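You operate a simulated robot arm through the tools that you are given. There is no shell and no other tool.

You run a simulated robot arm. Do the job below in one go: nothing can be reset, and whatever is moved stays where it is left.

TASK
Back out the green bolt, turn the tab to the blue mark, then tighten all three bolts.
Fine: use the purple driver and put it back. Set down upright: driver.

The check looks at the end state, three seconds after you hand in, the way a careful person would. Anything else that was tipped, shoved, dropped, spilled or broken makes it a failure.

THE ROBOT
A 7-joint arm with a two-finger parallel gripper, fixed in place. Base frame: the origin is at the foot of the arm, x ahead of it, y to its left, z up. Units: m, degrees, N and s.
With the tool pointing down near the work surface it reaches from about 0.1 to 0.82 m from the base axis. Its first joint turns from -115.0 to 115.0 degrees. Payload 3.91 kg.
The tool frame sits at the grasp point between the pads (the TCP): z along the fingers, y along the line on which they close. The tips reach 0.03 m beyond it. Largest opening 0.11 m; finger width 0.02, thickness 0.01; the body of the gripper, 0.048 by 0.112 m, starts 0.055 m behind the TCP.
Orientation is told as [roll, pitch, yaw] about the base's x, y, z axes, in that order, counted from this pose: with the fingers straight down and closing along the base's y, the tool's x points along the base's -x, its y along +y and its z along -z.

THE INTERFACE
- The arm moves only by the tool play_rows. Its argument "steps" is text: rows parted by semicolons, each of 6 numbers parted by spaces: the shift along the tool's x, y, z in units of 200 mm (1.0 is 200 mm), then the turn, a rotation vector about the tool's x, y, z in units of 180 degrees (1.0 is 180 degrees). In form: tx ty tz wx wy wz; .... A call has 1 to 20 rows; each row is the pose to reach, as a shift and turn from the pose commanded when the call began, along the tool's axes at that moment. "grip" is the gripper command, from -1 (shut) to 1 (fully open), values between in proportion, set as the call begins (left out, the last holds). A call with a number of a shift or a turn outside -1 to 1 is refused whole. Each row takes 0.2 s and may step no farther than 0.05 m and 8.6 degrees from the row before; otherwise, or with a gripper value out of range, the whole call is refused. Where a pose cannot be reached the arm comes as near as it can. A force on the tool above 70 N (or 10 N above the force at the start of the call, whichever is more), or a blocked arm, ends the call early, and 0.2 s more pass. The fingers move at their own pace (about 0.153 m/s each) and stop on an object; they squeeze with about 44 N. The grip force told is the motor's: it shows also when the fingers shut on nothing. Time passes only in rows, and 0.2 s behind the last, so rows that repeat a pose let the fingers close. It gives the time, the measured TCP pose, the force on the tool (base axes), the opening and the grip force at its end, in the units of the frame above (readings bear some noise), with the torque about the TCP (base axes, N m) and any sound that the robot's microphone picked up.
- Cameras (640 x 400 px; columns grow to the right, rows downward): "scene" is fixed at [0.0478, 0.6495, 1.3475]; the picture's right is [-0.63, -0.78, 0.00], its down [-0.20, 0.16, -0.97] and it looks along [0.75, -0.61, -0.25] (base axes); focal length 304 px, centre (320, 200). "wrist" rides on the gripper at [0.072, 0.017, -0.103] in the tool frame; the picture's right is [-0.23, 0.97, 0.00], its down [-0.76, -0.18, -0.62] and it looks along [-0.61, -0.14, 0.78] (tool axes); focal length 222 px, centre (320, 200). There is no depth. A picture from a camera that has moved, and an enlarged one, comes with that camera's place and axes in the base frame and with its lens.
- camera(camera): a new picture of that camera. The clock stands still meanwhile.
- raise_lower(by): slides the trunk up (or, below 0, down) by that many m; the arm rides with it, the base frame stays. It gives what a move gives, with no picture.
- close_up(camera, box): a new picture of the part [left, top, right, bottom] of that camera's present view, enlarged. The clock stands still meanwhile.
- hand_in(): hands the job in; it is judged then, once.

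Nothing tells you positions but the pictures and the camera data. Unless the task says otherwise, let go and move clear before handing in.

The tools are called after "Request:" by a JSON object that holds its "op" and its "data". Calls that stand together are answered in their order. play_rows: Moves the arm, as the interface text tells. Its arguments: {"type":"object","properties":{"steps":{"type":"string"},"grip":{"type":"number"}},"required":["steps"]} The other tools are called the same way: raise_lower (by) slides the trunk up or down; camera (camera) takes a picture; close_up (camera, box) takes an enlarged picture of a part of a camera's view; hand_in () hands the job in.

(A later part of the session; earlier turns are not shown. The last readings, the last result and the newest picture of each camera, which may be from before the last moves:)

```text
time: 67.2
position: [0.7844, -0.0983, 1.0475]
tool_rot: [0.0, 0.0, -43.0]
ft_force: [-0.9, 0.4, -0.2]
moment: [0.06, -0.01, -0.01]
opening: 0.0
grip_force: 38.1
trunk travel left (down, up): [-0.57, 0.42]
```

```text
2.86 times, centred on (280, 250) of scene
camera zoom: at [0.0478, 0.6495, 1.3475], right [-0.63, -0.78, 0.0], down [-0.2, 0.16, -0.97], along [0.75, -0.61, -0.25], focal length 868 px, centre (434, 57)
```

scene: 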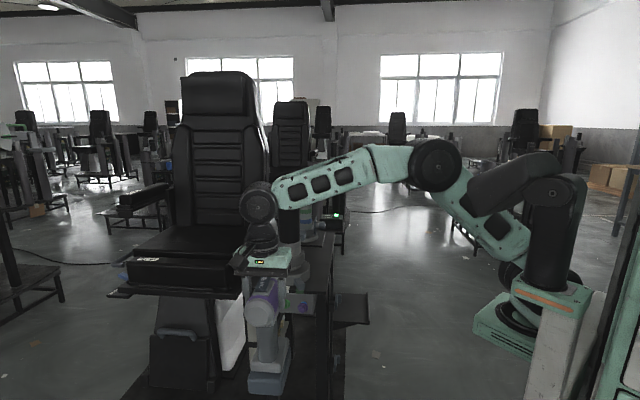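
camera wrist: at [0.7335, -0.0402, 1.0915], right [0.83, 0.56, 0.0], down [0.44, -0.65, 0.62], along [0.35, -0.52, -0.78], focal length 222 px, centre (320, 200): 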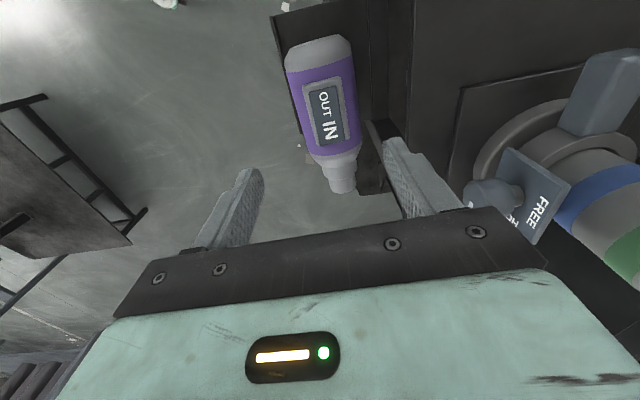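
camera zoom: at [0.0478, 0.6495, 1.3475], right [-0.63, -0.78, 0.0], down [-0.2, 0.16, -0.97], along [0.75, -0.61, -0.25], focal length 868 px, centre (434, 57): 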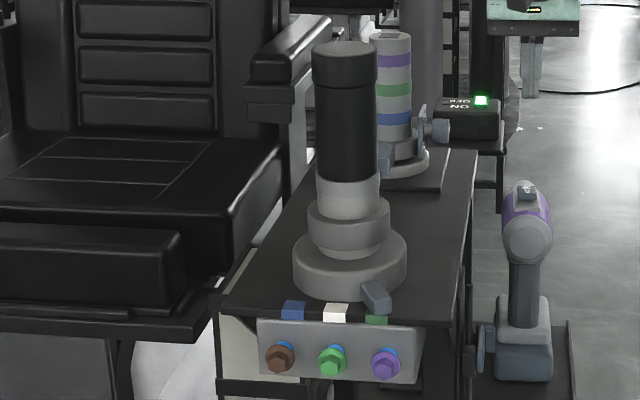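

The switch reads IN. Now for the tab: the post axis is near (0.7525, 0.193), and the tab points at azimuth ~165° (green), with blue mirrored at ~105°. I'll circle round to the tab's outer side for a close look.

Request:
{"op": "play_rows", "data": {"steps": "0.163 -0.007 -0.01 0 0 -0.0259; 0.327 -0.013 -0.03 0 0 -0.0519; 0.49 -0.02 -0.05 0 0 -0.0778; 0.653 -0.027 -0.06 0 0 -0.1037; 0.817 -0.033 -0.06 0 0 -0.1296; 0.98 -0.04 -0.06 0 0 -0.1556", "grip": -0.18}}

Request:
{"op": "play_rows", "data": {"steps": "0.074 0.156 0 0 0 0; 0.148 0.312 0 0 0 0; 0.221 0.469 0 0 0 0; 0.295 0.625 0 0 0 0; 0.369 0.781 0 0 0 0; 0.443 0.937 0 0 0 0; 0.443 0.937 0 0 0 0"}}

Request:
{"op": "camera", "data": {"camera": "wrist"}}

Request:
{"op": "close_up", "data": {"camera": "wrist", "box": [220, 40, 420, 220]}}

```text
time: 68.6
position: [0.6361, 0.0282, 1.0615]
tool_rot: [0.1, 0.0, -14.9]
ft_force: [-0.4, 0.4, -0.1]
moment: [0.0, -0.02, 0.01]
opening: 0.0449
grip_force: 0.0
trunk travel left (down, up): [-0.57, 0.42]
```

```text
time: 70.2
position: [0.5989, 0.2325, 1.0612]
tool_rot: [-0.1, 0.0, -15.0]
ft_force: [0.6, 0.6, 0.2]
moment: [0.04, 0.01, 0.04]
opening: 0.0449
grip_force: 0.0
trunk travel left (down, up): [-0.57, 0.42]
```

```text
taken
camera wrist: at [0.5332, 0.2675, 1.1648], right [0.47, 0.88, 0.0], down [0.69, -0.37, 0.62], along [0.55, -0.29, -0.78], focal length 222 px, centre (320, 200)
```

wrist: 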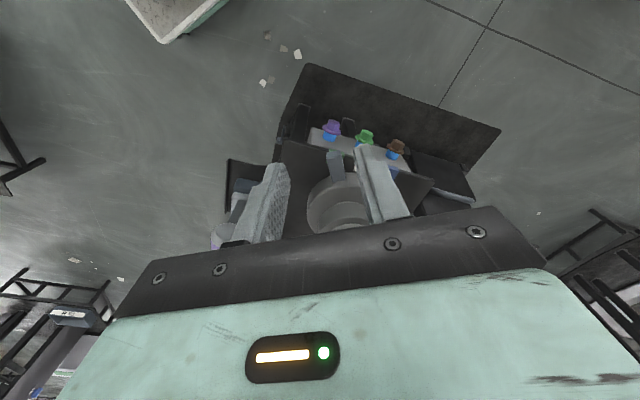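

```text
2.22 times, centred on (320, 130) of wrist
camera zoom: at [0.5332, 0.2675, 1.1648], right [0.47, 0.88, 0.0], down [0.69, -0.37, 0.62], along [0.55, -0.29, -0.78], focal length 494 px, centre (320, 356)
```

zoom: 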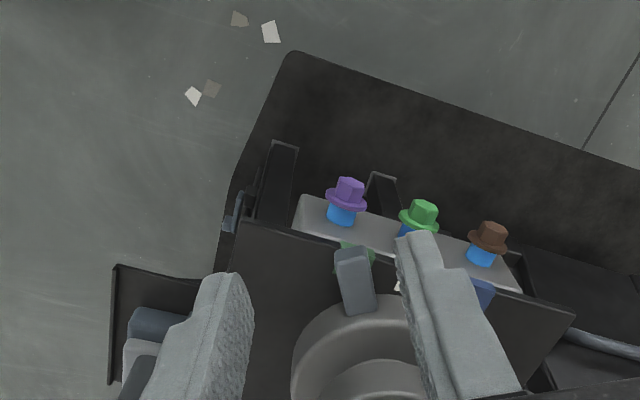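

The tab outline is clear: its outer end is near (0.659, 0.221) with its top at z≈0.911, and it points at azimuth 164°. I'll position the opened fingers above it and check the straddle before descending.

Request:
{"op": "play_rows", "data": {"steps": "-0.12 0.005 0.05 0 0 0; -0.24 0.01 0.15 0 0 0; -0.362 0.014 0.25 0 0 0; -0.362 0.014 0.4 0 0 0; -0.362 0.014 0.45 0 0 0; -0.362 0.014 0.45 0 0 0"}}

Request:
{"op": "camera", "data": {"camera": "wrist"}}

Request:
{"op": "close_up", "data": {"camera": "scene", "box": [240, 230, 340, 330]}}

```text
time: 71.6
position: [0.6698, 0.2167, 0.9709]
tool_rot: [0.1, 0.0, -15.0]
ft_force: [0.1, 1.0, -1.6]
moment: [0.01, 0.03, 0.01]
opening: 0.0453
grip_force: 0.0
trunk travel left (down, up): [-0.57, 0.42]
```

```text
taken
camera wrist: at [0.6041, 0.2527, 1.0741], right [0.47, 0.88, 0.0], down [0.69, -0.37, 0.62], along [0.55, -0.29, -0.78], focal length 222 px, centre (320, 200)
```

wrist: 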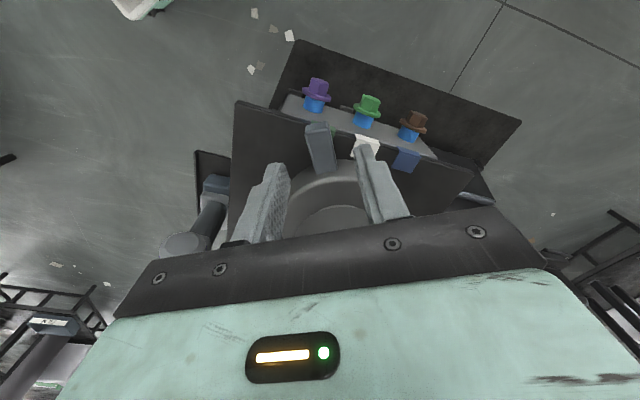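

```text
4.00 times, centred on (290, 280) of scene
camera zoom: at [0.0478, 0.6495, 1.3475], right [-0.63, -0.78, 0.0], down [-0.2, 0.16, -0.97], along [0.75, -0.61, -0.25], focal length 1216 px, centre (440, -120)
```

zoom: 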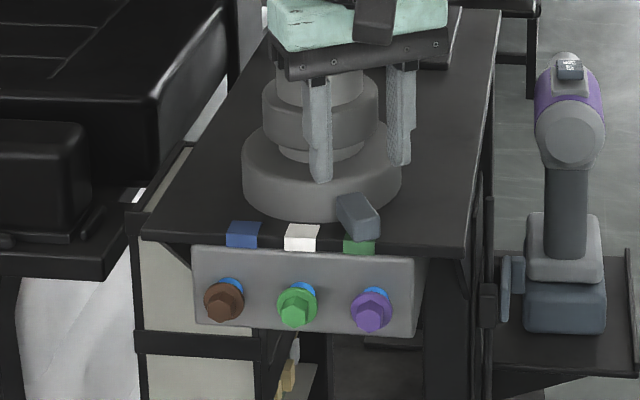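

The tab sits midway between the fingertips. I'll descend the last 45 mm and then close on the tab.

Request:
{"op": "play_rows", "data": {"steps": "0 0 0.06 0 0 0; 0 0 0.12 0 0 0; 0 0 0.18 0 0 0; 0 0 0.22 0 0 0; 0 0 0.22 0 0 0"}}

Request:
{"op": "close_up", "data": {"camera": "scene", "box": [250, 240, 330, 320]}}

Request:
{"op": "close_up", "data": {"camera": "wrist", "box": [240, 40, 420, 220]}}

```text
time: 72.8
position: [0.6693, 0.2172, 0.9257]
tool_rot: [0.1, -0.1, -15.1]
ft_force: [0.1, 0.9, -0.4]
moment: [0.01, 0.02, -0.02]
opening: 0.0451
grip_force: 0.0
trunk travel left (down, up): [-0.57, 0.42]
```

```text
5.00 times, centred on (290, 280) of scene
camera zoom: at [0.0478, 0.6495, 1.3475], right [-0.63, -0.78, 0.0], down [-0.2, 0.16, -0.97], along [0.75, -0.61, -0.25], focal length 1520 px, centre (470, -200)
```

zoom: 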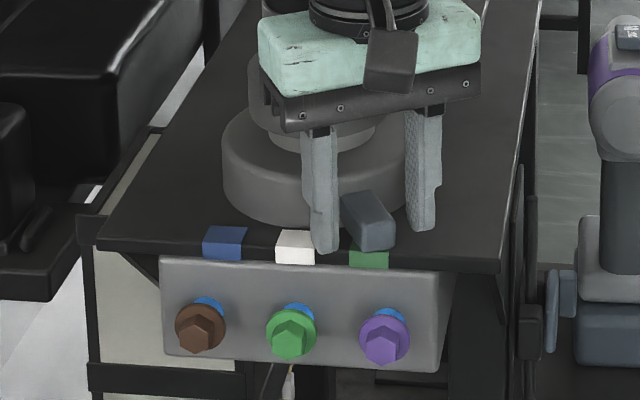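

```text
2.22 times, centred on (330, 130) of wrist
camera zoom: at [0.6035, 0.2523, 1.029], right [0.47, 0.88, 0.0], down [0.69, -0.37, 0.62], along [0.55, -0.29, -0.78], focal length 494 px, centre (298, 356)
```

zoom: 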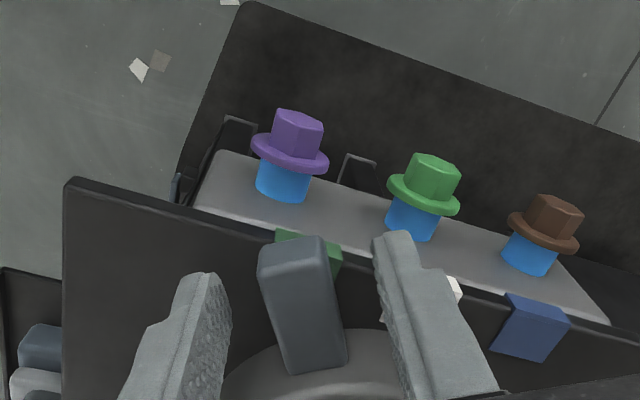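

The fingers straddle the tab. I'll close on it.

Request:
{"op": "play_rows", "data": {"steps": "0 0 0 0 0 0; 0 0 0 0 0 0; 0 0 0 0 0 0", "grip": -1}}

Request:
{"op": "close_up", "data": {"camera": "scene", "box": [250, 240, 330, 320]}}

```text
time: 73.6
position: [0.669, 0.2174, 0.9268]
tool_rot: [0.0, 0.0, -15.0]
ft_force: [0.6, 1.1, -2.4]
moment: [0.01, -0.28, 0.05]
opening: 0.0198
grip_force: 44.8
trunk travel left (down, up): [-0.57, 0.42]
```

```text
5.00 times, centred on (290, 280) of scene
camera zoom: at [0.0478, 0.6495, 1.3475], right [-0.63, -0.78, 0.0], down [-0.2, 0.16, -0.97], along [0.75, -0.61, -0.25], focal length 1520 px, centre (470, -200)
```

zoom: 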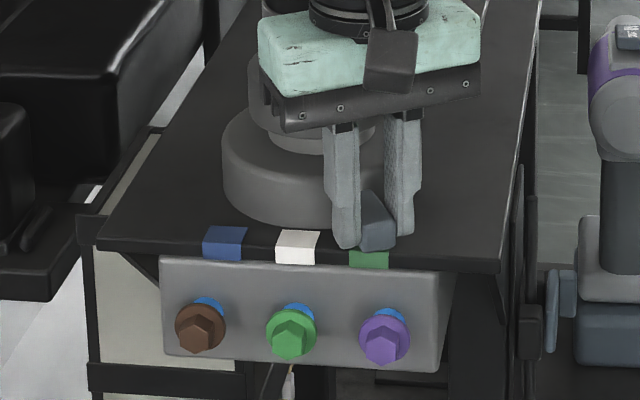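

I have the tab, at 19.8 mm wide. I'll test the turn with the first 12° along the arc toward blue.

Request:
{"op": "play_rows", "data": {"steps": "-0.0012 0.0228 0 0 0 0.0167; -0.0032 0.0454 0 0 0 0.0333; -0.0067 0.0679 0 0 0 0.05; -0.0111 0.0902 0 0 0 0.0667"}}

Request:
{"op": "close_up", "data": {"camera": "scene", "box": [250, 240, 330, 320]}}

```text
time: 74.6
position: [0.6754, 0.2333, 0.9258]
tool_rot: [0.0, 0.0, -27.0]
ft_force: [0.0, 6.3, 2.6]
moment: [0.24, 0.29, 0.51]
opening: 0.0199
grip_force: 44.7
trunk travel left (down, up): [-0.57, 0.42]
```

```text
5.00 times, centred on (290, 280) of scene
camera zoom: at [0.0478, 0.6495, 1.3475], right [-0.63, -0.78, 0.0], down [-0.2, 0.16, -0.97], along [0.75, -0.61, -0.25], focal length 1520 px, centre (470, -200)
```

zoom: 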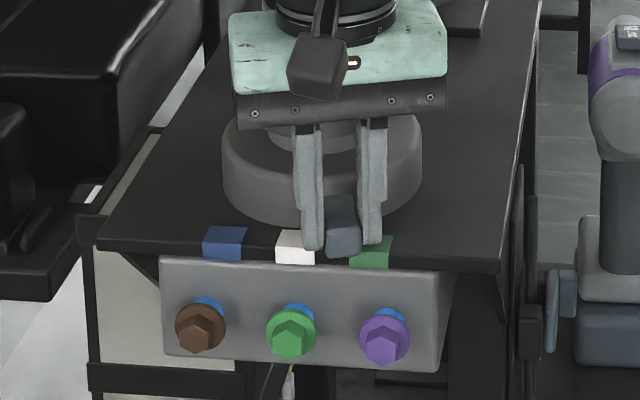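

The tab turns freely. I'll continue the arc another 48° toward the blue mark.

Request:
{"op": "play_rows", "data": {"steps": "-0.0032 0.0454 0 0 0 0.0333; -0.0111 0.0902 0 0 0 0.0667; -0.0236 0.1339 0 0 0 0.1; -0.0406 0.1761 0 0 0 0.1333; -0.062 0.2162 0 0 0 0.1667; -0.0874 0.2539 0 0 0 0.2; -0.1167 0.2888 0 0 0 0.2333; -0.1494 0.3203 0 0 0 0.2667; -0.1494 0.3203 0 0 0 0.2667"}}

Request:
{"op": "close_up", "data": {"camera": "scene", "box": [250, 240, 330, 320]}}

Request:
{"op": "camera", "data": {"camera": "wrist"}}

```text
time: 76.6
position: [0.7319, 0.2787, 0.9267]
tool_rot: [-0.1, 0.1, -75.1]
ft_force: [-15.5, 15.6, -1.3]
moment: [-0.05, -0.14, -0.99]
opening: 0.0196
grip_force: 45.0
trunk travel left (down, up): [-0.57, 0.42]
```

```text
5.00 times, centred on (290, 280) of scene
camera zoom: at [0.0478, 0.6495, 1.3475], right [-0.63, -0.78, 0.0], down [-0.2, 0.16, -0.97], along [0.75, -0.61, -0.25], focal length 1520 px, centre (470, -200)
```

zoom: 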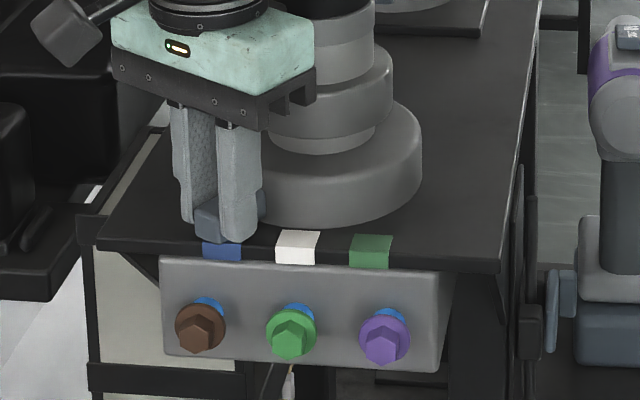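

```text
taken
camera wrist: at [0.7287, 0.3531, 1.0291], right [1.0, 0.03, 0.0], down [0.03, -0.78, 0.62], along [0.02, -0.62, -0.78], focal length 222 px, centre (320, 200)
```

wrist: 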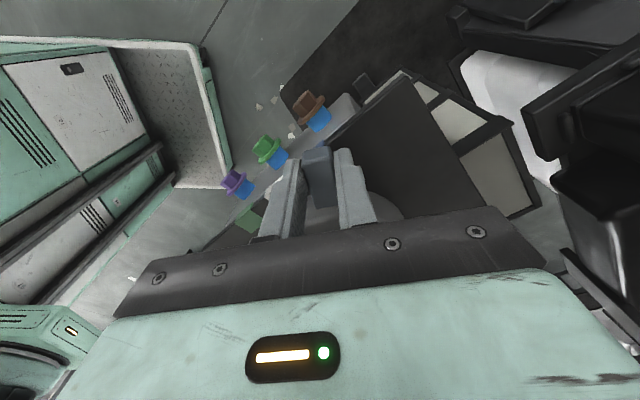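

The tab is at the blue mark, mirroring how it sat at green. I'll relieve the small radial strain, open the fingers and check.

Request:
{"op": "play_rows", "data": {"steps": "0.008 0 0 0 0 0; 0.015 0 0 0 0 0; 0.015 0 0 0 0 0"}}

Request:
{"op": "play_rows", "data": {"steps": "0 0 0 0 0 0; 0 0 0 0 0 0", "grip": -0.3}}

Request:
{"op": "play_rows", "data": {"steps": "0 0 -0.1 0 0 0; 0 0 -0.3 0 0 0; 0.1 0 -0.5 0 0 0; 0.25 0 -0.6 0 0 0; 0.4 0 -0.6 0 0 0; 0.4 0 -0.6 0 0 0"}}

Request:
{"op": "camera", "data": {"camera": "wrist"}}

Request:
{"op": "close_up", "data": {"camera": "scene", "box": [250, 270, 330, 330]}}

```text
time: 77.4
position: [0.7312, 0.2787, 0.9264]
tool_rot: [-0.1, -0.1, -75.2]
ft_force: [-13.5, 1.5, -0.8]
moment: [1.19, 0.55, -1.1]
opening: 0.02
grip_force: 45.2
trunk travel left (down, up): [-0.57, 0.42]
```

```text
time: 78.0
position: [0.7316, 0.2793, 0.9257]
tool_rot: [0.0, -0.2, -75.0]
ft_force: [0.2, -0.3, 0.2]
moment: [0.01, 0.03, 0.02]
opening: 0.0384
grip_force: 0.0
trunk travel left (down, up): [-0.57, 0.42]
```

```text
time: 79.4
position: [0.7057, 0.3534, 1.0434]
tool_rot: [-0.1, 0.0, -75.0]
ft_force: [0.6, 0.3, 0.9]
moment: [-0.02, 0.0, -0.02]
opening: 0.0385
grip_force: 0.0
out of reach, approached as far as the arm can: row 5, 6
trunk travel left (down, up): [-0.57, 0.42]
```

```text
taken
camera wrist: at [0.7032, 0.4276, 1.1465], right [1.0, 0.03, 0.0], down [0.03, -0.78, 0.62], along [0.02, -0.62, -0.78], focal length 222 px, centre (320, 200)
```

wrist: 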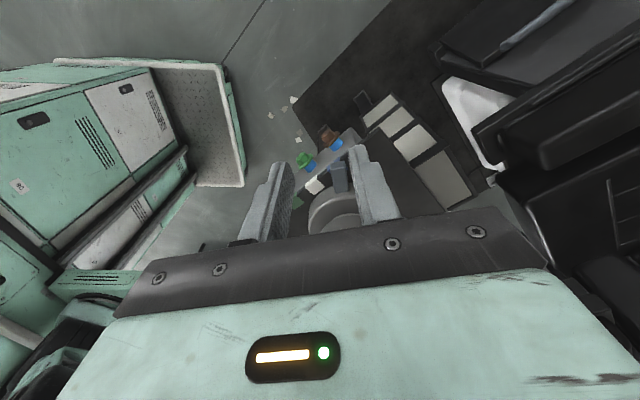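

```text
6.67 times, centred on (290, 300) of scene
camera zoom: at [0.0478, 0.6495, 1.3475], right [-0.63, -0.78, 0.0], down [-0.2, 0.16, -0.97], along [0.75, -0.61, -0.25], focal length 2026 px, centre (520, -467)
```

zoom: 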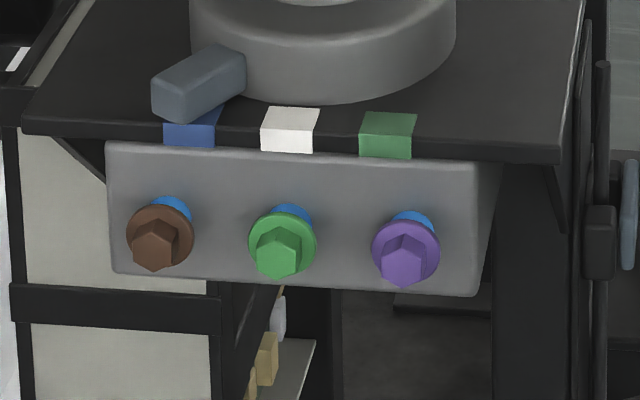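

The tab is clearly at the blue mark. I'll zoom in to verify how precisely it lines up.

Request:
{"op": "close_up", "data": {"camera": "scene", "box": [255, 270, 315, 305]}}

Request:
{"op": "close_up", "data": {"camera": "wrist", "box": [280, 110, 380, 210]}}

```text
10.67 times, centred on (285, 288) of scene
camera zoom: at [0.0478, 0.6495, 1.3475], right [-0.63, -0.78, 0.0], down [-0.2, 0.16, -0.97], along [0.75, -0.61, -0.25], focal length 3242 px, centre (693, -733)
```

zoom: 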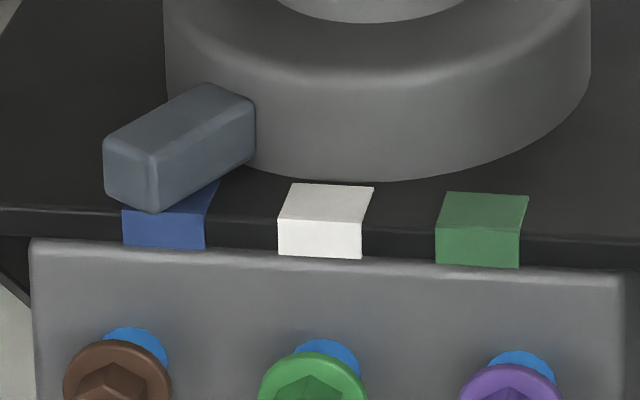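

```text
4.00 times, centred on (330, 160) of wrist
camera zoom: at [0.7032, 0.4276, 1.1465], right [1.0, 0.03, 0.0], down [0.03, -0.78, 0.62], along [0.02, -0.62, -0.78], focal length 888 px, centre (280, 360)
```

zoom: 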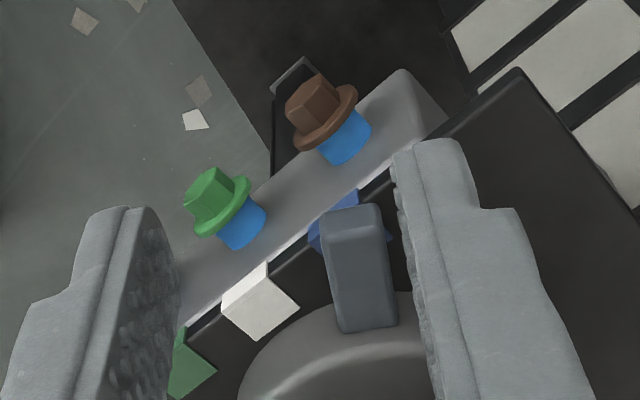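

Request:
{"op": "close_up", "data": {"camera": "wrist", "box": [310, 150, 360, 200]}}

Request:
{"op": "close_up", "data": {"camera": "scene", "box": [258, 272, 288, 296]}}

```text
8.00 times, centred on (335, 175) of wrist
camera zoom: at [0.7032, 0.4276, 1.1465], right [1.0, 0.03, 0.0], down [0.03, -0.78, 0.62], along [0.02, -0.62, -0.78], focal length 1777 px, centre (200, 400)
```

zoom: 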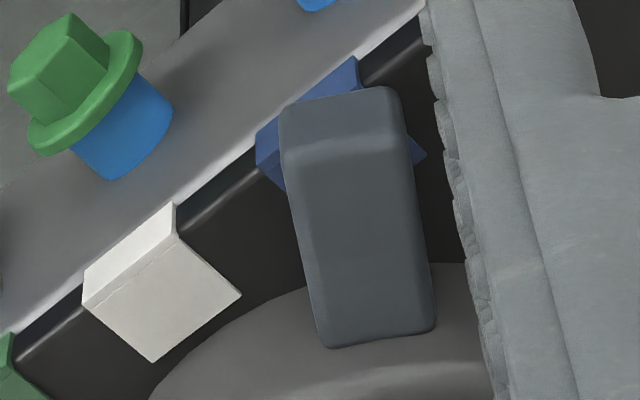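

```text
16.00 times, centred on (273, 284) of scene
camera zoom: at [0.0478, 0.6495, 1.3475], right [-0.63, -0.78, 0.0], down [-0.2, 0.16, -0.97], along [0.75, -0.61, -0.25], focal length 4864 px, centre (1072, -1144)
```

zoom: 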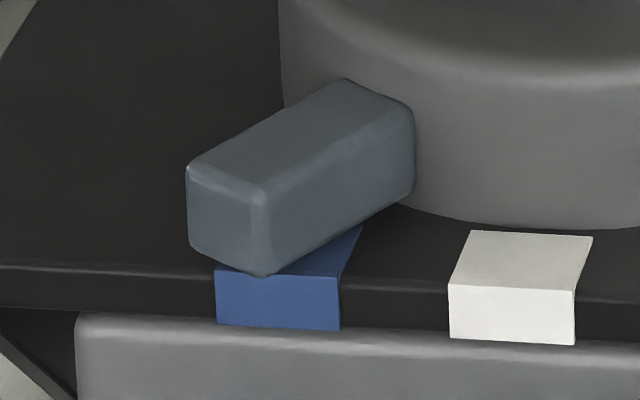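

The tab points about 30–31° off centre and the blue mark sits at 30°, so it's lined up. Now I'll go back to the driver with the fingers part-open.

Request:
{"op": "play_rows", "data": {"steps": "-0.073 -0.113 -0.02 0 0 -0.0296; -0.147 -0.226 -0.04 0 0 -0.0593; -0.22 -0.339 -0.06 0 0 -0.0889; -0.293 -0.451 -0.075 0 0 -0.1185; -0.367 -0.564 -0.075 0 0 -0.1481; -0.44 -0.677 -0.075 0 0 -0.1778", "grip": 0.545}}

Request:
{"op": "play_rows", "data": {"steps": "-0.118 -0.09 0 0 0 0; -0.236 -0.18 0 0 0 0; -0.354 -0.27 0 0 0 0; -0.473 -0.36 0 0 0 0; -0.591 -0.45 0 0 0 0; -0.709 -0.54 0 0 0 0; -0.827 -0.63 0 0 0 0; -0.827 -0.63 0 0 0 0"}}

```text
time: 80.8
position: [0.5978, 0.2318, 1.0595]
tool_rot: [0.1, 0.0, -42.9]
ft_force: [0.0, -0.2, -0.4]
moment: [-0.03, 0.03, 0.02]
opening: 0.0851
grip_force: 0.0
trunk travel left (down, up): [-0.57, 0.42]
```

```text
time: 82.6
position: [0.6344, 0.0275, 1.0589]
tool_rot: [0.1, 0.0, -43.0]
ft_force: [0.1, 0.6, -0.5]
moment: [0.03, -0.01, 0.03]
opening: 0.0849
grip_force: 0.0
trunk travel left (down, up): [-0.57, 0.42]
```

Request:
{"op": "play_rows", "data": {"steps": "-0.155 0.008 0 0 0 0; -0.31 0.017 0.05 0 0 0; -0.466 0.025 0.1 0 0 0; -0.621 0.033 0.16 0 0 0; -0.776 0.042 0.22 0 0 0; -0.9315 0.05 0.3 0 0 0; -0.9315 0.05 0.345 0 0 0; -0.9315 0.05 0.345 0 0 0"}}

Request:
{"op": "camera", "data": {"camera": "wrist"}}

Request:
{"op": "close_up", "data": {"camera": "scene", "box": [315, 200, 395, 280]}}

```text
time: 84.4
position: [0.7765, -0.0917, 0.9898]
tool_rot: [0.0, 0.0, -43.1]
ft_force: [-0.5, -0.4, 0.6]
moment: [0.03, -0.04, 0.0]
opening: 0.0847
grip_force: 0.1
trunk travel left (down, up): [-0.57, 0.42]
```

```text
taken
camera wrist: at [0.7359, -0.0301, 1.093], right [0.83, 0.56, 0.0], down [0.44, -0.65, 0.62], along [0.35, -0.52, -0.78], focal length 222 px, centre (320, 200)
```

wrist: 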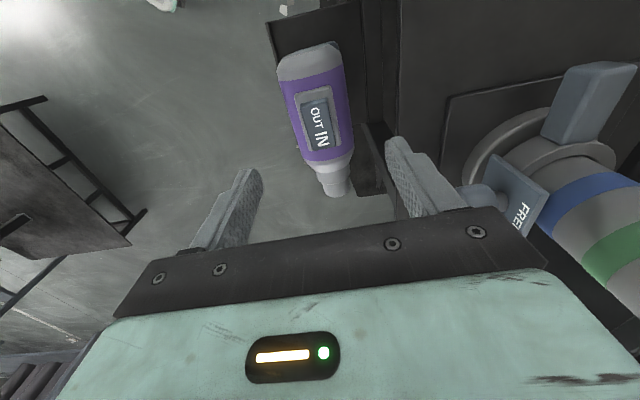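

```text
5.00 times, centred on (355, 240) of scene
camera zoom: at [0.0478, 0.6495, 1.3475], right [-0.63, -0.78, 0.0], down [-0.2, 0.16, -0.97], along [0.75, -0.61, -0.25], focal length 1520 px, centre (145, 0)
```

zoom: 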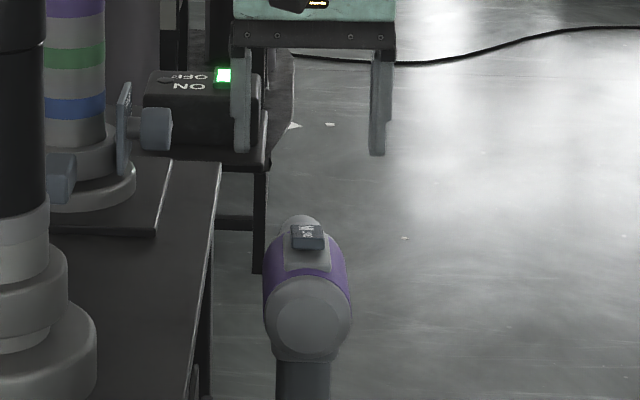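

Centring is within about 2 mm. I'll descend over the barrel and close gently.

Request:
{"op": "play_rows", "data": {"steps": "0 0.005 0.1 0 0 0; 0 0.005 0.25 0 0 0; 0 0.005 0.4 0 0 0; 0 0.005 0.52 0 0 0; 0 0.005 0.615 0 0 0; 0 0.005 0.615 0 0 0"}}

Request:
{"op": "play_rows", "data": {"steps": "0 0 0 0 0 0; 0 0 0 0 0 0", "grip": 0.22}}

Request:
{"op": "play_rows", "data": {"steps": "0 0 0 0 0 0; 0 0 0 0 0 0; 0 0 0 0 0 0; 0 0 0 0 0 0", "grip": -1}}

Request:
{"op": "close_up", "data": {"camera": "scene", "box": [315, 220, 395, 320]}}

```text
time: 85.8
position: [0.7781, -0.0904, 0.8669]
tool_rot: [-0.1, 0.1, -43.0]
ft_force: [0.3, -0.1, 0.1]
moment: [0.01, -0.02, 0.01]
opening: 0.085
grip_force: 0.1
trunk travel left (down, up): [-0.57, 0.42]
```

```text
time: 86.4
position: [0.7782, -0.0912, 0.8668]
tool_rot: [0.0, 0.0, -43.0]
ft_force: [0.3, 0.6, -0.8]
moment: [-0.02, -0.04, -0.01]
opening: 0.067
grip_force: 0.0
trunk travel left (down, up): [-0.57, 0.42]
```

```text
time: 87.4
position: [0.7789, -0.091, 0.8671]
tool_rot: [0.0, 0.0, -43.1]
ft_force: [-1.4, -1.1, 1.8]
moment: [-0.07, 0.12, -0.02]
opening: 0.0611
grip_force: 44.0
trunk travel left (down, up): [-0.57, 0.42]
```

```text
4.00 times, centred on (355, 270) of scene
camera zoom: at [0.0478, 0.6495, 1.3475], right [-0.63, -0.78, 0.0], down [-0.2, 0.16, -0.97], along [0.75, -0.61, -0.25], focal length 1216 px, centre (180, -80)
```

zoom: 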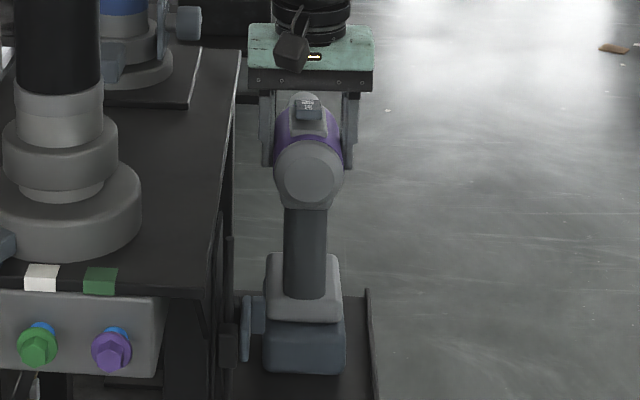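

The driver is gripped at (0.7785, -0.091, 0.867). I'll lift it, carry it back, and swing across in front of the purple bolt first.

Request:
{"op": "play_rows", "data": {"steps": "0 0 -0.05 0 0 0; 0 0 -0.15 0 0 0; 0 0 -0.25 0 0 0; 0 0 -0.35 0 0 0; 0 0 -0.45 0 0 0; 0 0 -0.55 0 0 0; 0 0 -0.6 0 0 0; 0 0 -0.6 0 0 0"}}

Request:
{"op": "play_rows", "data": {"steps": "0.1 0 0 0 0 0; 0.25 0 0 0 0 0; 0.4 0 0 0 0 0; 0.55 0 0 0 0 0; 0.7 0 0 0 0 0; 0.85 0 0 0 0 0; 1.0 0 0 0 0 0"}}

Request:
{"op": "play_rows", "data": {"steps": "0.15 0 0 0 0 0; 0.3 0 0 0 0 0; 0.45 0 0 0 0 0; 0.6 0 0 0 0 0; 0.75 0 0 0 0 0; 0.9 0 0 0 0 0; 1.0 0 0 0 0 0; 1.0 0 0 0 0 0"}}

Request:
{"op": "close_up", "data": {"camera": "wrist", "box": [420, 120, 590, 220]}}

Request:
{"op": "close_up", "data": {"camera": "scene", "box": [320, 220, 400, 380]}}

```text
time: 89.2
position: [0.7784, -0.0918, 0.9861]
tool_rot: [-0.1, -0.1, -43.0]
ft_force: [0.3, 0.3, -8.8]
moment: [0.05, 0.03, -0.04]
opening: 0.0607
grip_force: 43.6
trunk travel left (down, up): [-0.57, 0.42]
```

```text
time: 90.8
position: [0.6304, 0.0459, 0.9865]
tool_rot: [0.0, 0.0, -43.1]
ft_force: [-1.3, -1.7, -9.0]
moment: [0.09, 0.31, -0.06]
opening: 0.0606
grip_force: 43.9
trunk travel left (down, up): [-0.57, 0.42]
```

```text
time: 92.6
position: [0.4851, 0.1815, 0.9872]
tool_rot: [-0.1, -0.1, -43.0]
ft_force: [-0.4, -0.3, -8.6]
moment: [0.28, 0.07, -0.02]
opening: 0.0605
grip_force: 43.8
trunk travel left (down, up): [-0.57, 0.42]
```

```text
3.76 times, centred on (505, 170) of wrist
camera zoom: at [0.4428, 0.2433, 1.0904], right [0.83, 0.56, 0.0], down [0.44, -0.65, 0.62], along [0.35, -0.52, -0.78], focal length 836 px, centre (-376, 313)
```

zoom: 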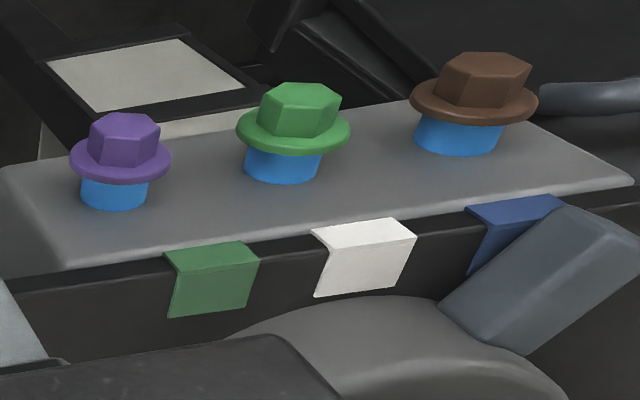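

```text
2.50 times, centred on (360, 300) of scene
camera zoom: at [0.0478, 0.6495, 1.3475], right [-0.63, -0.78, 0.0], down [-0.2, 0.16, -0.97], along [0.75, -0.61, -0.25], focal length 760 px, centre (220, -50)
```

zoom: 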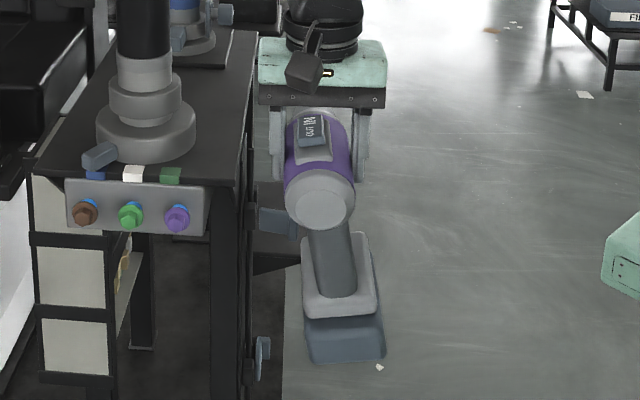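

The driver has rolled in the grip, and a lever on the side panel looks different, so the battery may have brushed it. I need to look closely before doing anything else.

Request:
{"op": "close_up", "data": {"camera": "scene", "box": [315, 280, 365, 330]}}

Request:
{"op": "close_up", "data": {"camera": "scene", "box": [310, 330, 370, 390]}}

Request:
{"op": "camera", "data": {"camera": "wrist"}}

Request:
{"op": "close_up", "data": {"camera": "wrist", "box": [370, 60, 450, 180]}}

```text
8.00 times, centred on (340, 305) of scene
camera zoom: at [0.0478, 0.6495, 1.3475], right [-0.63, -0.78, 0.0], down [-0.2, 0.16, -0.97], along [0.75, -0.61, -0.25], focal length 2432 px, centre (160, -640)
```

zoom: 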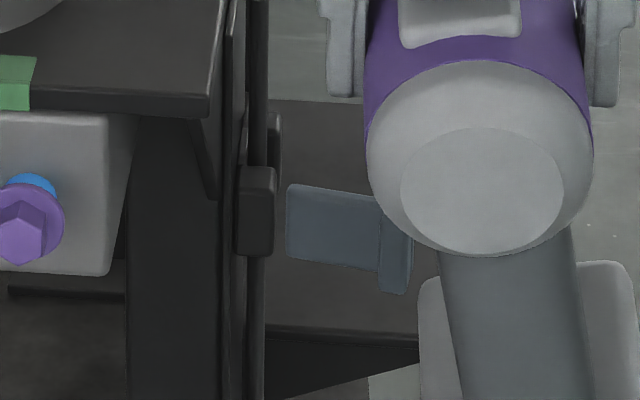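

```text
6.67 times, centred on (340, 360) of scene
camera zoom: at [0.0478, 0.6495, 1.3475], right [-0.63, -0.78, 0.0], down [-0.2, 0.16, -0.97], along [0.75, -0.61, -0.25], focal length 2026 px, centre (187, -867)
```

zoom: 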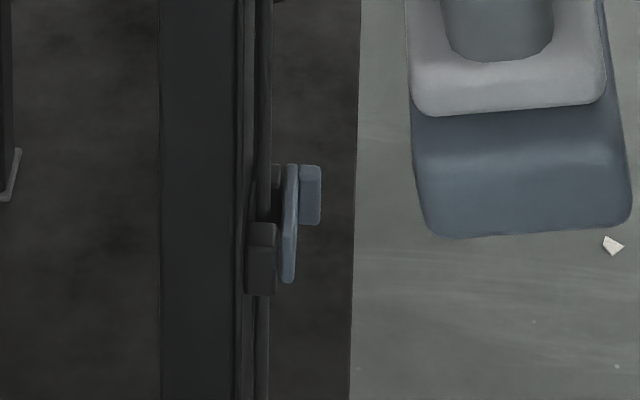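

```text
taken
camera wrist: at [0.4428, 0.2433, 1.0904], right [0.83, 0.56, 0.0], down [0.44, -0.65, 0.62], along [0.35, -0.52, -0.78], focal length 222 px, centre (320, 200)
```

wrist: 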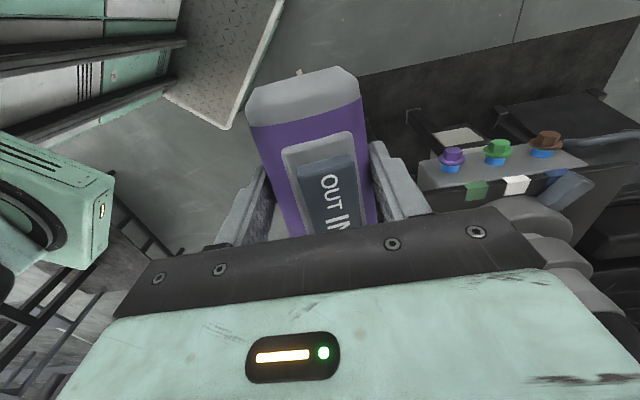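

```text
3.33 times, centred on (410, 120) of wrist
camera zoom: at [0.4428, 0.2433, 1.0904], right [0.83, 0.56, 0.0], down [0.44, -0.65, 0.62], along [0.35, -0.52, -0.78], focal length 740 px, centre (20, 467)
```

zoom: 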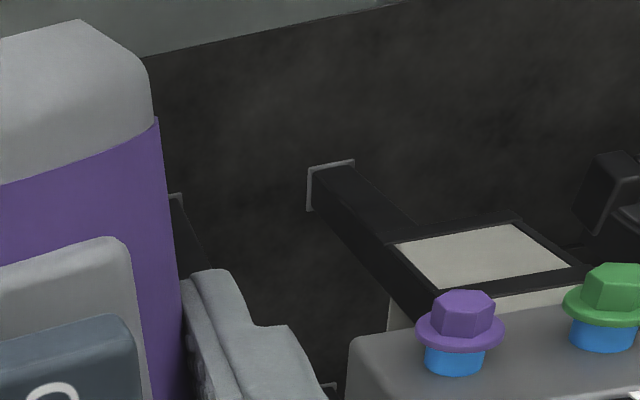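

I see what happened. The shelf is lower than I assumed, so the battery passed at lever height and snagged the upper side-panel lever, swinging it outward, and the driver got rolled and pitched in my grip. My plan is to raise well clear, level the driver, put it back and regrasp. I'll also push the lever back where it was. First I'll raise and apply the attitude correction.

Request:
{"op": "play_rows", "data": {"steps": "0 0 -0.1 0 0 0; 0 0 -0.25 0 0 0; 0 0 -0.4 0 0 0; 0 0 -0.5 0 0 0; 0 0 -0.5 -0.018 0.015 0; 0 0 -0.5 -0.036 0.03 0; 0 0 -0.5 -0.053 0.044 0; 0 0 -0.5 -0.053 0.044 0"}}

Request:
{"op": "close_up", "data": {"camera": "scene", "box": [300, 190, 420, 370]}}

Request:
{"op": "camera", "data": {"camera": "wrist"}}

```text
time: 94.4
position: [0.4839, 0.1807, 1.087]
tool_rot: [9.6, 8.0, -42.4]
ft_force: [-0.2, -0.7, -9.1]
moment: [0.02, 0.07, 0.02]
opening: 0.0609
grip_force: 43.6
trunk travel left (down, up): [-0.57, 0.42]
```

```text
2.22 times, centred on (360, 280) of scene
camera zoom: at [0.0478, 0.6495, 1.3475], right [-0.63, -0.78, 0.0], down [-0.2, 0.16, -0.97], along [0.75, -0.61, -0.25], focal length 676 px, centre (231, 22)
```

zoom: 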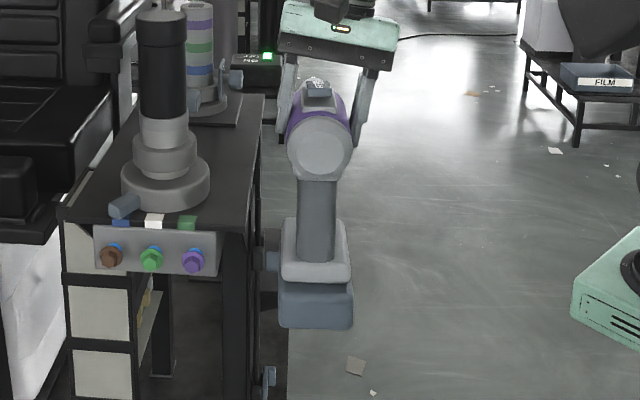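

```text
taken
camera wrist: at [0.4418, 0.2196, 1.2002], right [0.83, 0.54, 0.13], down [0.43, -0.77, 0.47], along [0.36, -0.34, -0.87], focal length 222 px, centre (320, 200)
```

wrist: 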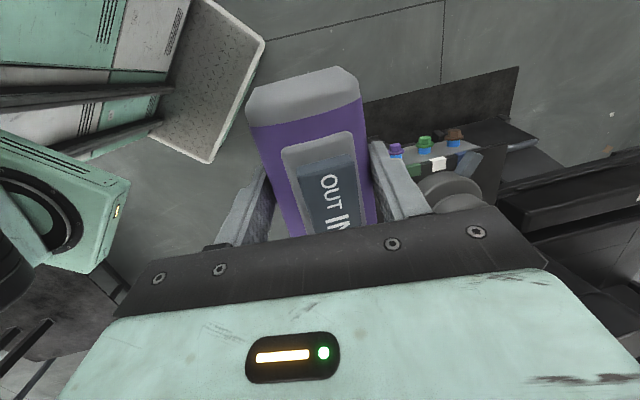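

The roll now looks right, with about 2.5° of nose-up pitch left. I'll correct that and compare again.

Request:
{"op": "play_rows", "data": {"steps": "0 0 0 0 0.0145 0; 0 0 0 0 0.0145 0; 0 0 0 0 0.0145 0"}}

Request:
{"op": "close_up", "data": {"camera": "scene", "box": [320, 230, 400, 350]}}

```text
time: 95.2
position: [0.4841, 0.1815, 1.0858]
tool_rot: [9.5, 10.5, -42.0]
ft_force: [0.1, 0.4, -7.6]
moment: [-0.01, 0.03, 0.02]
opening: 0.0608
grip_force: 44.0
trunk travel left (down, up): [-0.57, 0.42]
```

```text
3.33 times, centred on (360, 290) of scene
camera zoom: at [0.0478, 0.6495, 1.3475], right [-0.63, -0.78, 0.0], down [-0.2, 0.16, -0.97], along [0.75, -0.61, -0.25], focal length 1013 px, centre (187, -100)
```

zoom: 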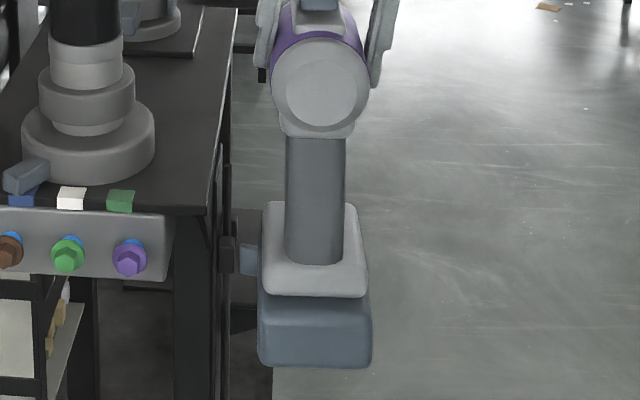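

The driver is level again. I'll carry it back to the shelf at this higher height, with about 6 cm of clearance over the levers.

Request:
{"op": "play_rows", "data": {"steps": "-0.12 0.002 -0.022 0 0 0; -0.27 0.005 -0.05 0 0 0; -0.42 0.007 -0.078 0 0 0; -0.57 0.01 -0.1055 0 0 0; -0.72 0.012 -0.133 0 0 0; -0.86 0.015 -0.159 0 0 0; -0.986 0.017 -0.1825 0 0 0"}}

Request:
{"op": "play_rows", "data": {"steps": "-0.15 0.002 -0.028 0 0 0; -0.3 0.005 -0.0555 0 0 0; -0.45 0.007 -0.083 0 0 0; -0.6 0.01 -0.111 0 0 0; -0.75 0.012 -0.139 0 0 0; -0.88 0.015 -0.163 0 0 0; -0.986 0.017 -0.1825 0 0 0; -0.986 0.017 -0.1825 0 0 0; -0.986 0.017 -0.1825 0 0 0"}}

Request:
{"op": "close_up", "data": {"camera": "scene", "box": [295, 180, 415, 320]}}

Request:
{"op": "camera", "data": {"camera": "wrist"}}

```text
time: 96.8
position: [0.6333, 0.045, 1.0864]
tool_rot: [9.6, 10.6, -41.9]
ft_force: [-0.7, 0.8, -8.2]
moment: [0.04, 0.02, -0.02]
opening: 0.0608
grip_force: 43.3
trunk travel left (down, up): [-0.57, 0.42]
```

```text
time: 98.8
position: [0.7793, -0.0909, 1.0883]
tool_rot: [9.6, 10.5, -41.9]
ft_force: [0.0, 0.0, -8.6]
moment: [-0.01, 0.05, 0.02]
opening: 0.0606
grip_force: 43.6
trunk travel left (down, up): [-0.57, 0.42]
```

```text
2.86 times, centred on (355, 250) of scene
camera zoom: at [0.0478, 0.6495, 1.3475], right [-0.63, -0.78, 0.0], down [-0.2, 0.16, -0.97], along [0.75, -0.61, -0.25], focal length 868 px, centre (220, 57)
```

zoom: 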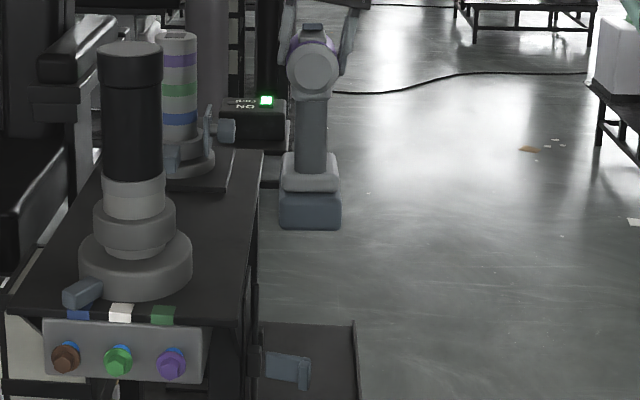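

```text
taken
camera wrist: at [0.7403, -0.0559, 1.2035], right [0.83, 0.55, 0.12], down [0.45, -0.78, 0.44], along [0.33, -0.31, -0.89], focal length 222 px, centre (320, 200)
```

wrist: 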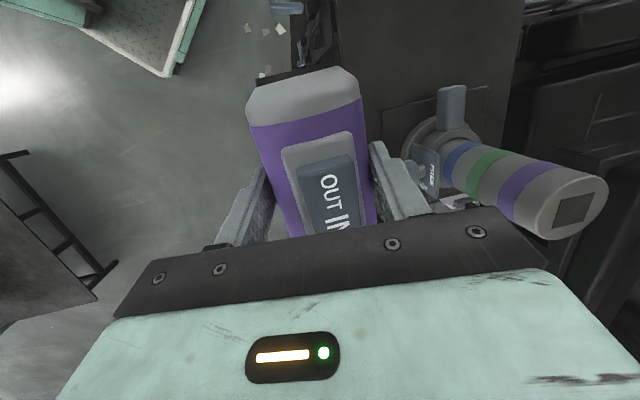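

Now I'll lower it vertically toward the shelf, allowing for the tilted tool axes.

Request:
{"op": "play_rows", "data": {"steps": "-0.022 -0.019 0.115 0 0 0; -0.043 -0.0385 0.23 0 0 0; -0.065 -0.058 0.345 0 0 0; -0.0865 -0.077 0.46 0 0 0; -0.108 -0.096 0.576 0 0 0; -0.13 -0.1155 0.691 0 0 0; -0.151 -0.135 0.806 0 0 0; -0.173 -0.154 0.921 0 0 0; -0.173 -0.154 0.921 0 0 0"}}

Request:
{"op": "close_up", "data": {"camera": "scene", "box": [315, 220, 395, 320]}}

```text
time: 100.8
position: [0.7805, -0.0901, 0.8963]
tool_rot: [9.5, 10.5, -41.8]
ft_force: [0.5, 0.5, -8.9]
moment: [-0.03, 0.02, 0.02]
opening: 0.0609
grip_force: 43.8
trunk travel left (down, up): [-0.57, 0.42]
```

```text
4.00 times, centred on (355, 270) of scene
camera zoom: at [0.0478, 0.6495, 1.3475], right [-0.63, -0.78, 0.0], down [-0.2, 0.16, -0.97], along [0.75, -0.61, -0.25], focal length 1216 px, centre (180, -80)
```

zoom: 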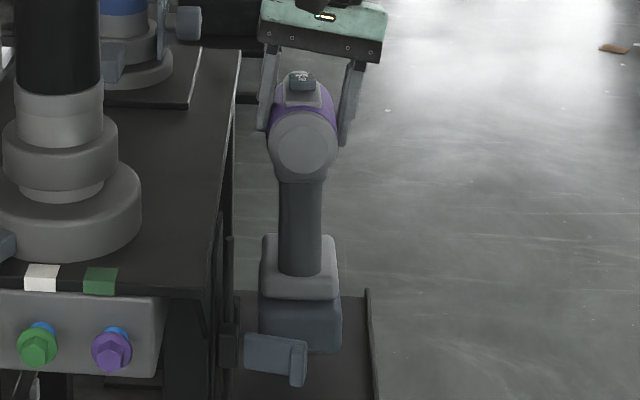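

The spot is close. The pitch is about 2° overcorrected and it's about 4 mm toward the table. I'll trim both and continue down.

Request:
{"op": "play_rows", "data": {"steps": "0 -0.011 0 0 -0.006 0; 0 -0.0225 0 0 -0.012 0; 0 -0.0225 0 0 -0.012 0"}}

Request:
{"op": "close_up", "data": {"camera": "scene", "box": [315, 220, 395, 320]}}

```text
time: 101.6
position: [0.7771, -0.0938, 0.8952]
tool_rot: [9.6, 8.3, -42.3]
ft_force: [-0.5, 0.8, -8.8]
moment: [0.03, 0.04, 0.0]
opening: 0.0607
grip_force: 43.8
trunk travel left (down, up): [-0.57, 0.42]
```

```text
4.00 times, centred on (355, 270) of scene
camera zoom: at [0.0478, 0.6495, 1.3475], right [-0.63, -0.78, 0.0], down [-0.2, 0.16, -0.97], along [0.75, -0.61, -0.25], focal length 1216 px, centre (180, -80)
```

zoom: 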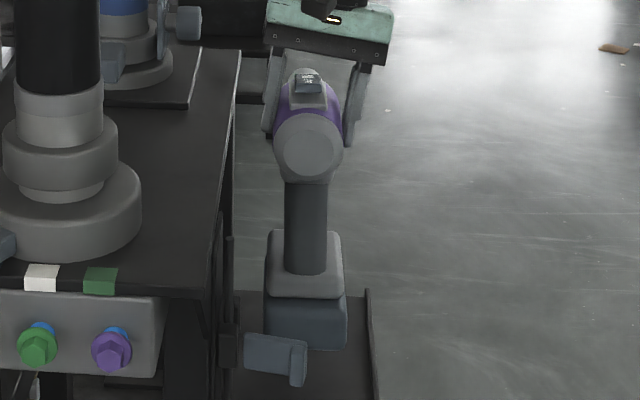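

The attitude and column now match the reference. I'll lower the last 25 mm slowly.

Request:
{"op": "play_rows", "data": {"steps": "-0.006 -0.007 0.04 0 0 0; -0.012 -0.0135 0.08 0 0 0; -0.018 -0.0206 0.122 0 0 0; -0.018 -0.0206 0.122 0 0 0"}}

Request:
{"op": "play_rows", "data": {"steps": "-0.0007 -0.0008 0.005 0 0 0; -0.0007 -0.0008 0.005 0 0 0"}}

Request:
{"op": "play_rows", "data": {"steps": "-0.0007 -0.0008 0.005 0 0 0; -0.0007 -0.0008 0.005 0 0 0"}}

```text
time: 102.6
position: [0.7769, -0.0949, 0.8705]
tool_rot: [9.6, 8.5, -42.3]
ft_force: [0.5, 0.2, -9.4]
moment: [0.02, 0.09, -0.03]
opening: 0.0611
grip_force: 43.9
trunk travel left (down, up): [-0.57, 0.42]
```

```text
time: 103.2
position: [0.7759, -0.0928, 0.8703]
tool_rot: [9.5, 8.3, -42.3]
ft_force: [-0.6, 0.0, -7.3]
moment: [-0.07, -0.01, -0.04]
opening: 0.0605
grip_force: 43.8
trunk travel left (down, up): [-0.57, 0.42]
```

```text
time: 103.8
position: [0.7763, -0.0932, 0.8701]
tool_rot: [9.7, 8.3, -42.4]
ft_force: [-4.2, -3.3, 4.3]
moment: [-0.01, 0.62, 0.09]
opening: 0.0604
grip_force: 44.2
trunk travel left (down, up): [-0.57, 0.42]
```

Contact. I'll check the base before releasing.

Request:
{"op": "play_rows", "data": {"steps": "0.0005 0.0006 -0.004 0 0 0; 0.0005 0.0006 -0.004 0 0 0"}}

Request:
{"op": "close_up", "data": {"camera": "scene", "box": [325, 270, 385, 330]}}

Request:
{"op": "close_up", "data": {"camera": "scene", "box": [315, 220, 395, 320]}}

```text
time: 104.4
position: [0.7753, -0.0947, 0.87]
tool_rot: [9.6, 8.3, -42.3]
ft_force: [-2.5, -1.6, 4.1]
moment: [0.01, 0.31, 0.02]
opening: 0.0608
grip_force: 43.8
trunk travel left (down, up): [-0.57, 0.42]
```

```text
6.67 times, centred on (355, 300) of scene
camera zoom: at [0.0478, 0.6495, 1.3475], right [-0.63, -0.78, 0.0], down [-0.2, 0.16, -0.97], along [0.75, -0.61, -0.25], focal length 2026 px, centre (87, -467)
```

zoom: 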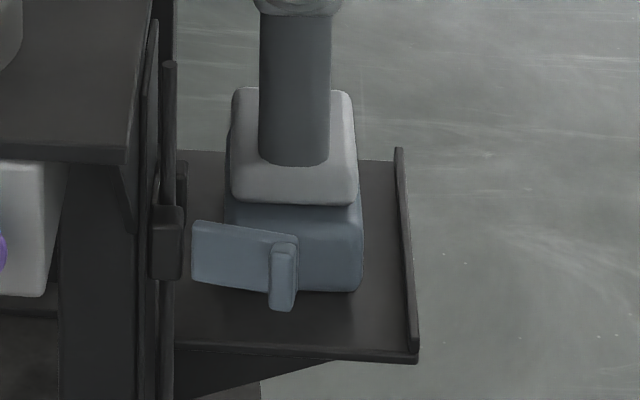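

```text
4.00 times, centred on (355, 270) of scene
camera zoom: at [0.0478, 0.6495, 1.3475], right [-0.63, -0.78, 0.0], down [-0.2, 0.16, -0.97], along [0.75, -0.61, -0.25], focal length 1216 px, centre (180, -80)
```

zoom: 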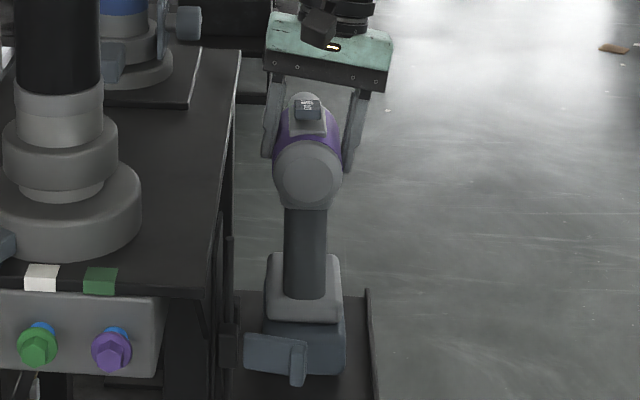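

It matches the reference position. I'll release and withdraw along the tool axis, then straighten.

Request:
{"op": "play_rows", "data": {"steps": "0 0 0 0 0 0; 0 0 0 0 0 0; 0 0 0 0 0 0", "grip": 0.5}}

Request:
{"op": "play_rows", "data": {"steps": "0 0 -0.1 0 0 0; 0 0 -0.25 0 0 0; 0 0 -0.4 0 0 0; 0 0 -0.55 0 0 0; 0 0 -0.7 0 0 0; 0 0 -0.8 0.0267 -0.023 0; 0 0 -0.8 0.0533 -0.0461 0"}}

Request:
{"op": "close_up", "data": {"camera": "scene", "box": [315, 220, 395, 320]}}

Request:
{"op": "camera", "data": {"camera": "wrist"}}

```text
time: 105.2
position: [0.7758, -0.0936, 0.8695]
tool_rot: [9.7, 8.2, -42.3]
ft_force: [0.9, -0.4, 0.4]
moment: [-0.03, -0.01, 0.03]
opening: 0.0826
grip_force: 0.0
trunk travel left (down, up): [-0.57, 0.42]
```

```text
time: 106.8
position: [0.776, -0.1296, 1.0257]
tool_rot: [-0.1, 0.0, -43.0]
ft_force: [0.1, -0.5, -0.6]
moment: [0.03, 0.02, -0.03]
opening: 0.0824
grip_force: 0.0
trunk travel left (down, up): [-0.57, 0.42]
```

```text
4.00 times, centred on (355, 270) of scene
camera zoom: at [0.0478, 0.6495, 1.3475], right [-0.63, -0.78, 0.0], down [-0.2, 0.16, -0.97], along [0.75, -0.61, -0.25], focal length 1216 px, centre (180, -80)
```

zoom: 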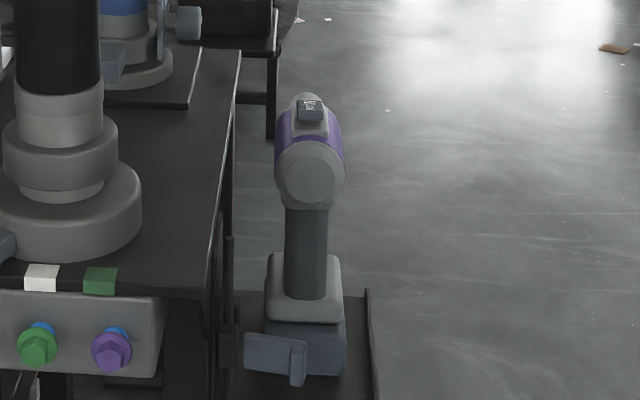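

```text
taken
camera wrist: at [0.7343, -0.067, 1.1296], right [0.83, 0.56, 0.0], down [0.44, -0.65, 0.62], along [0.35, -0.52, -0.78], focal length 222 px, centre (320, 200)
```

wrist: 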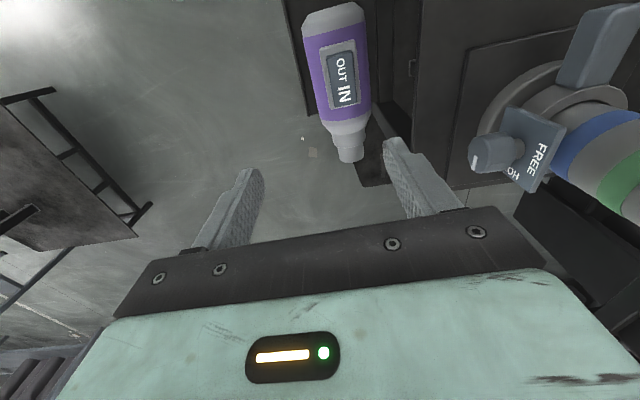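

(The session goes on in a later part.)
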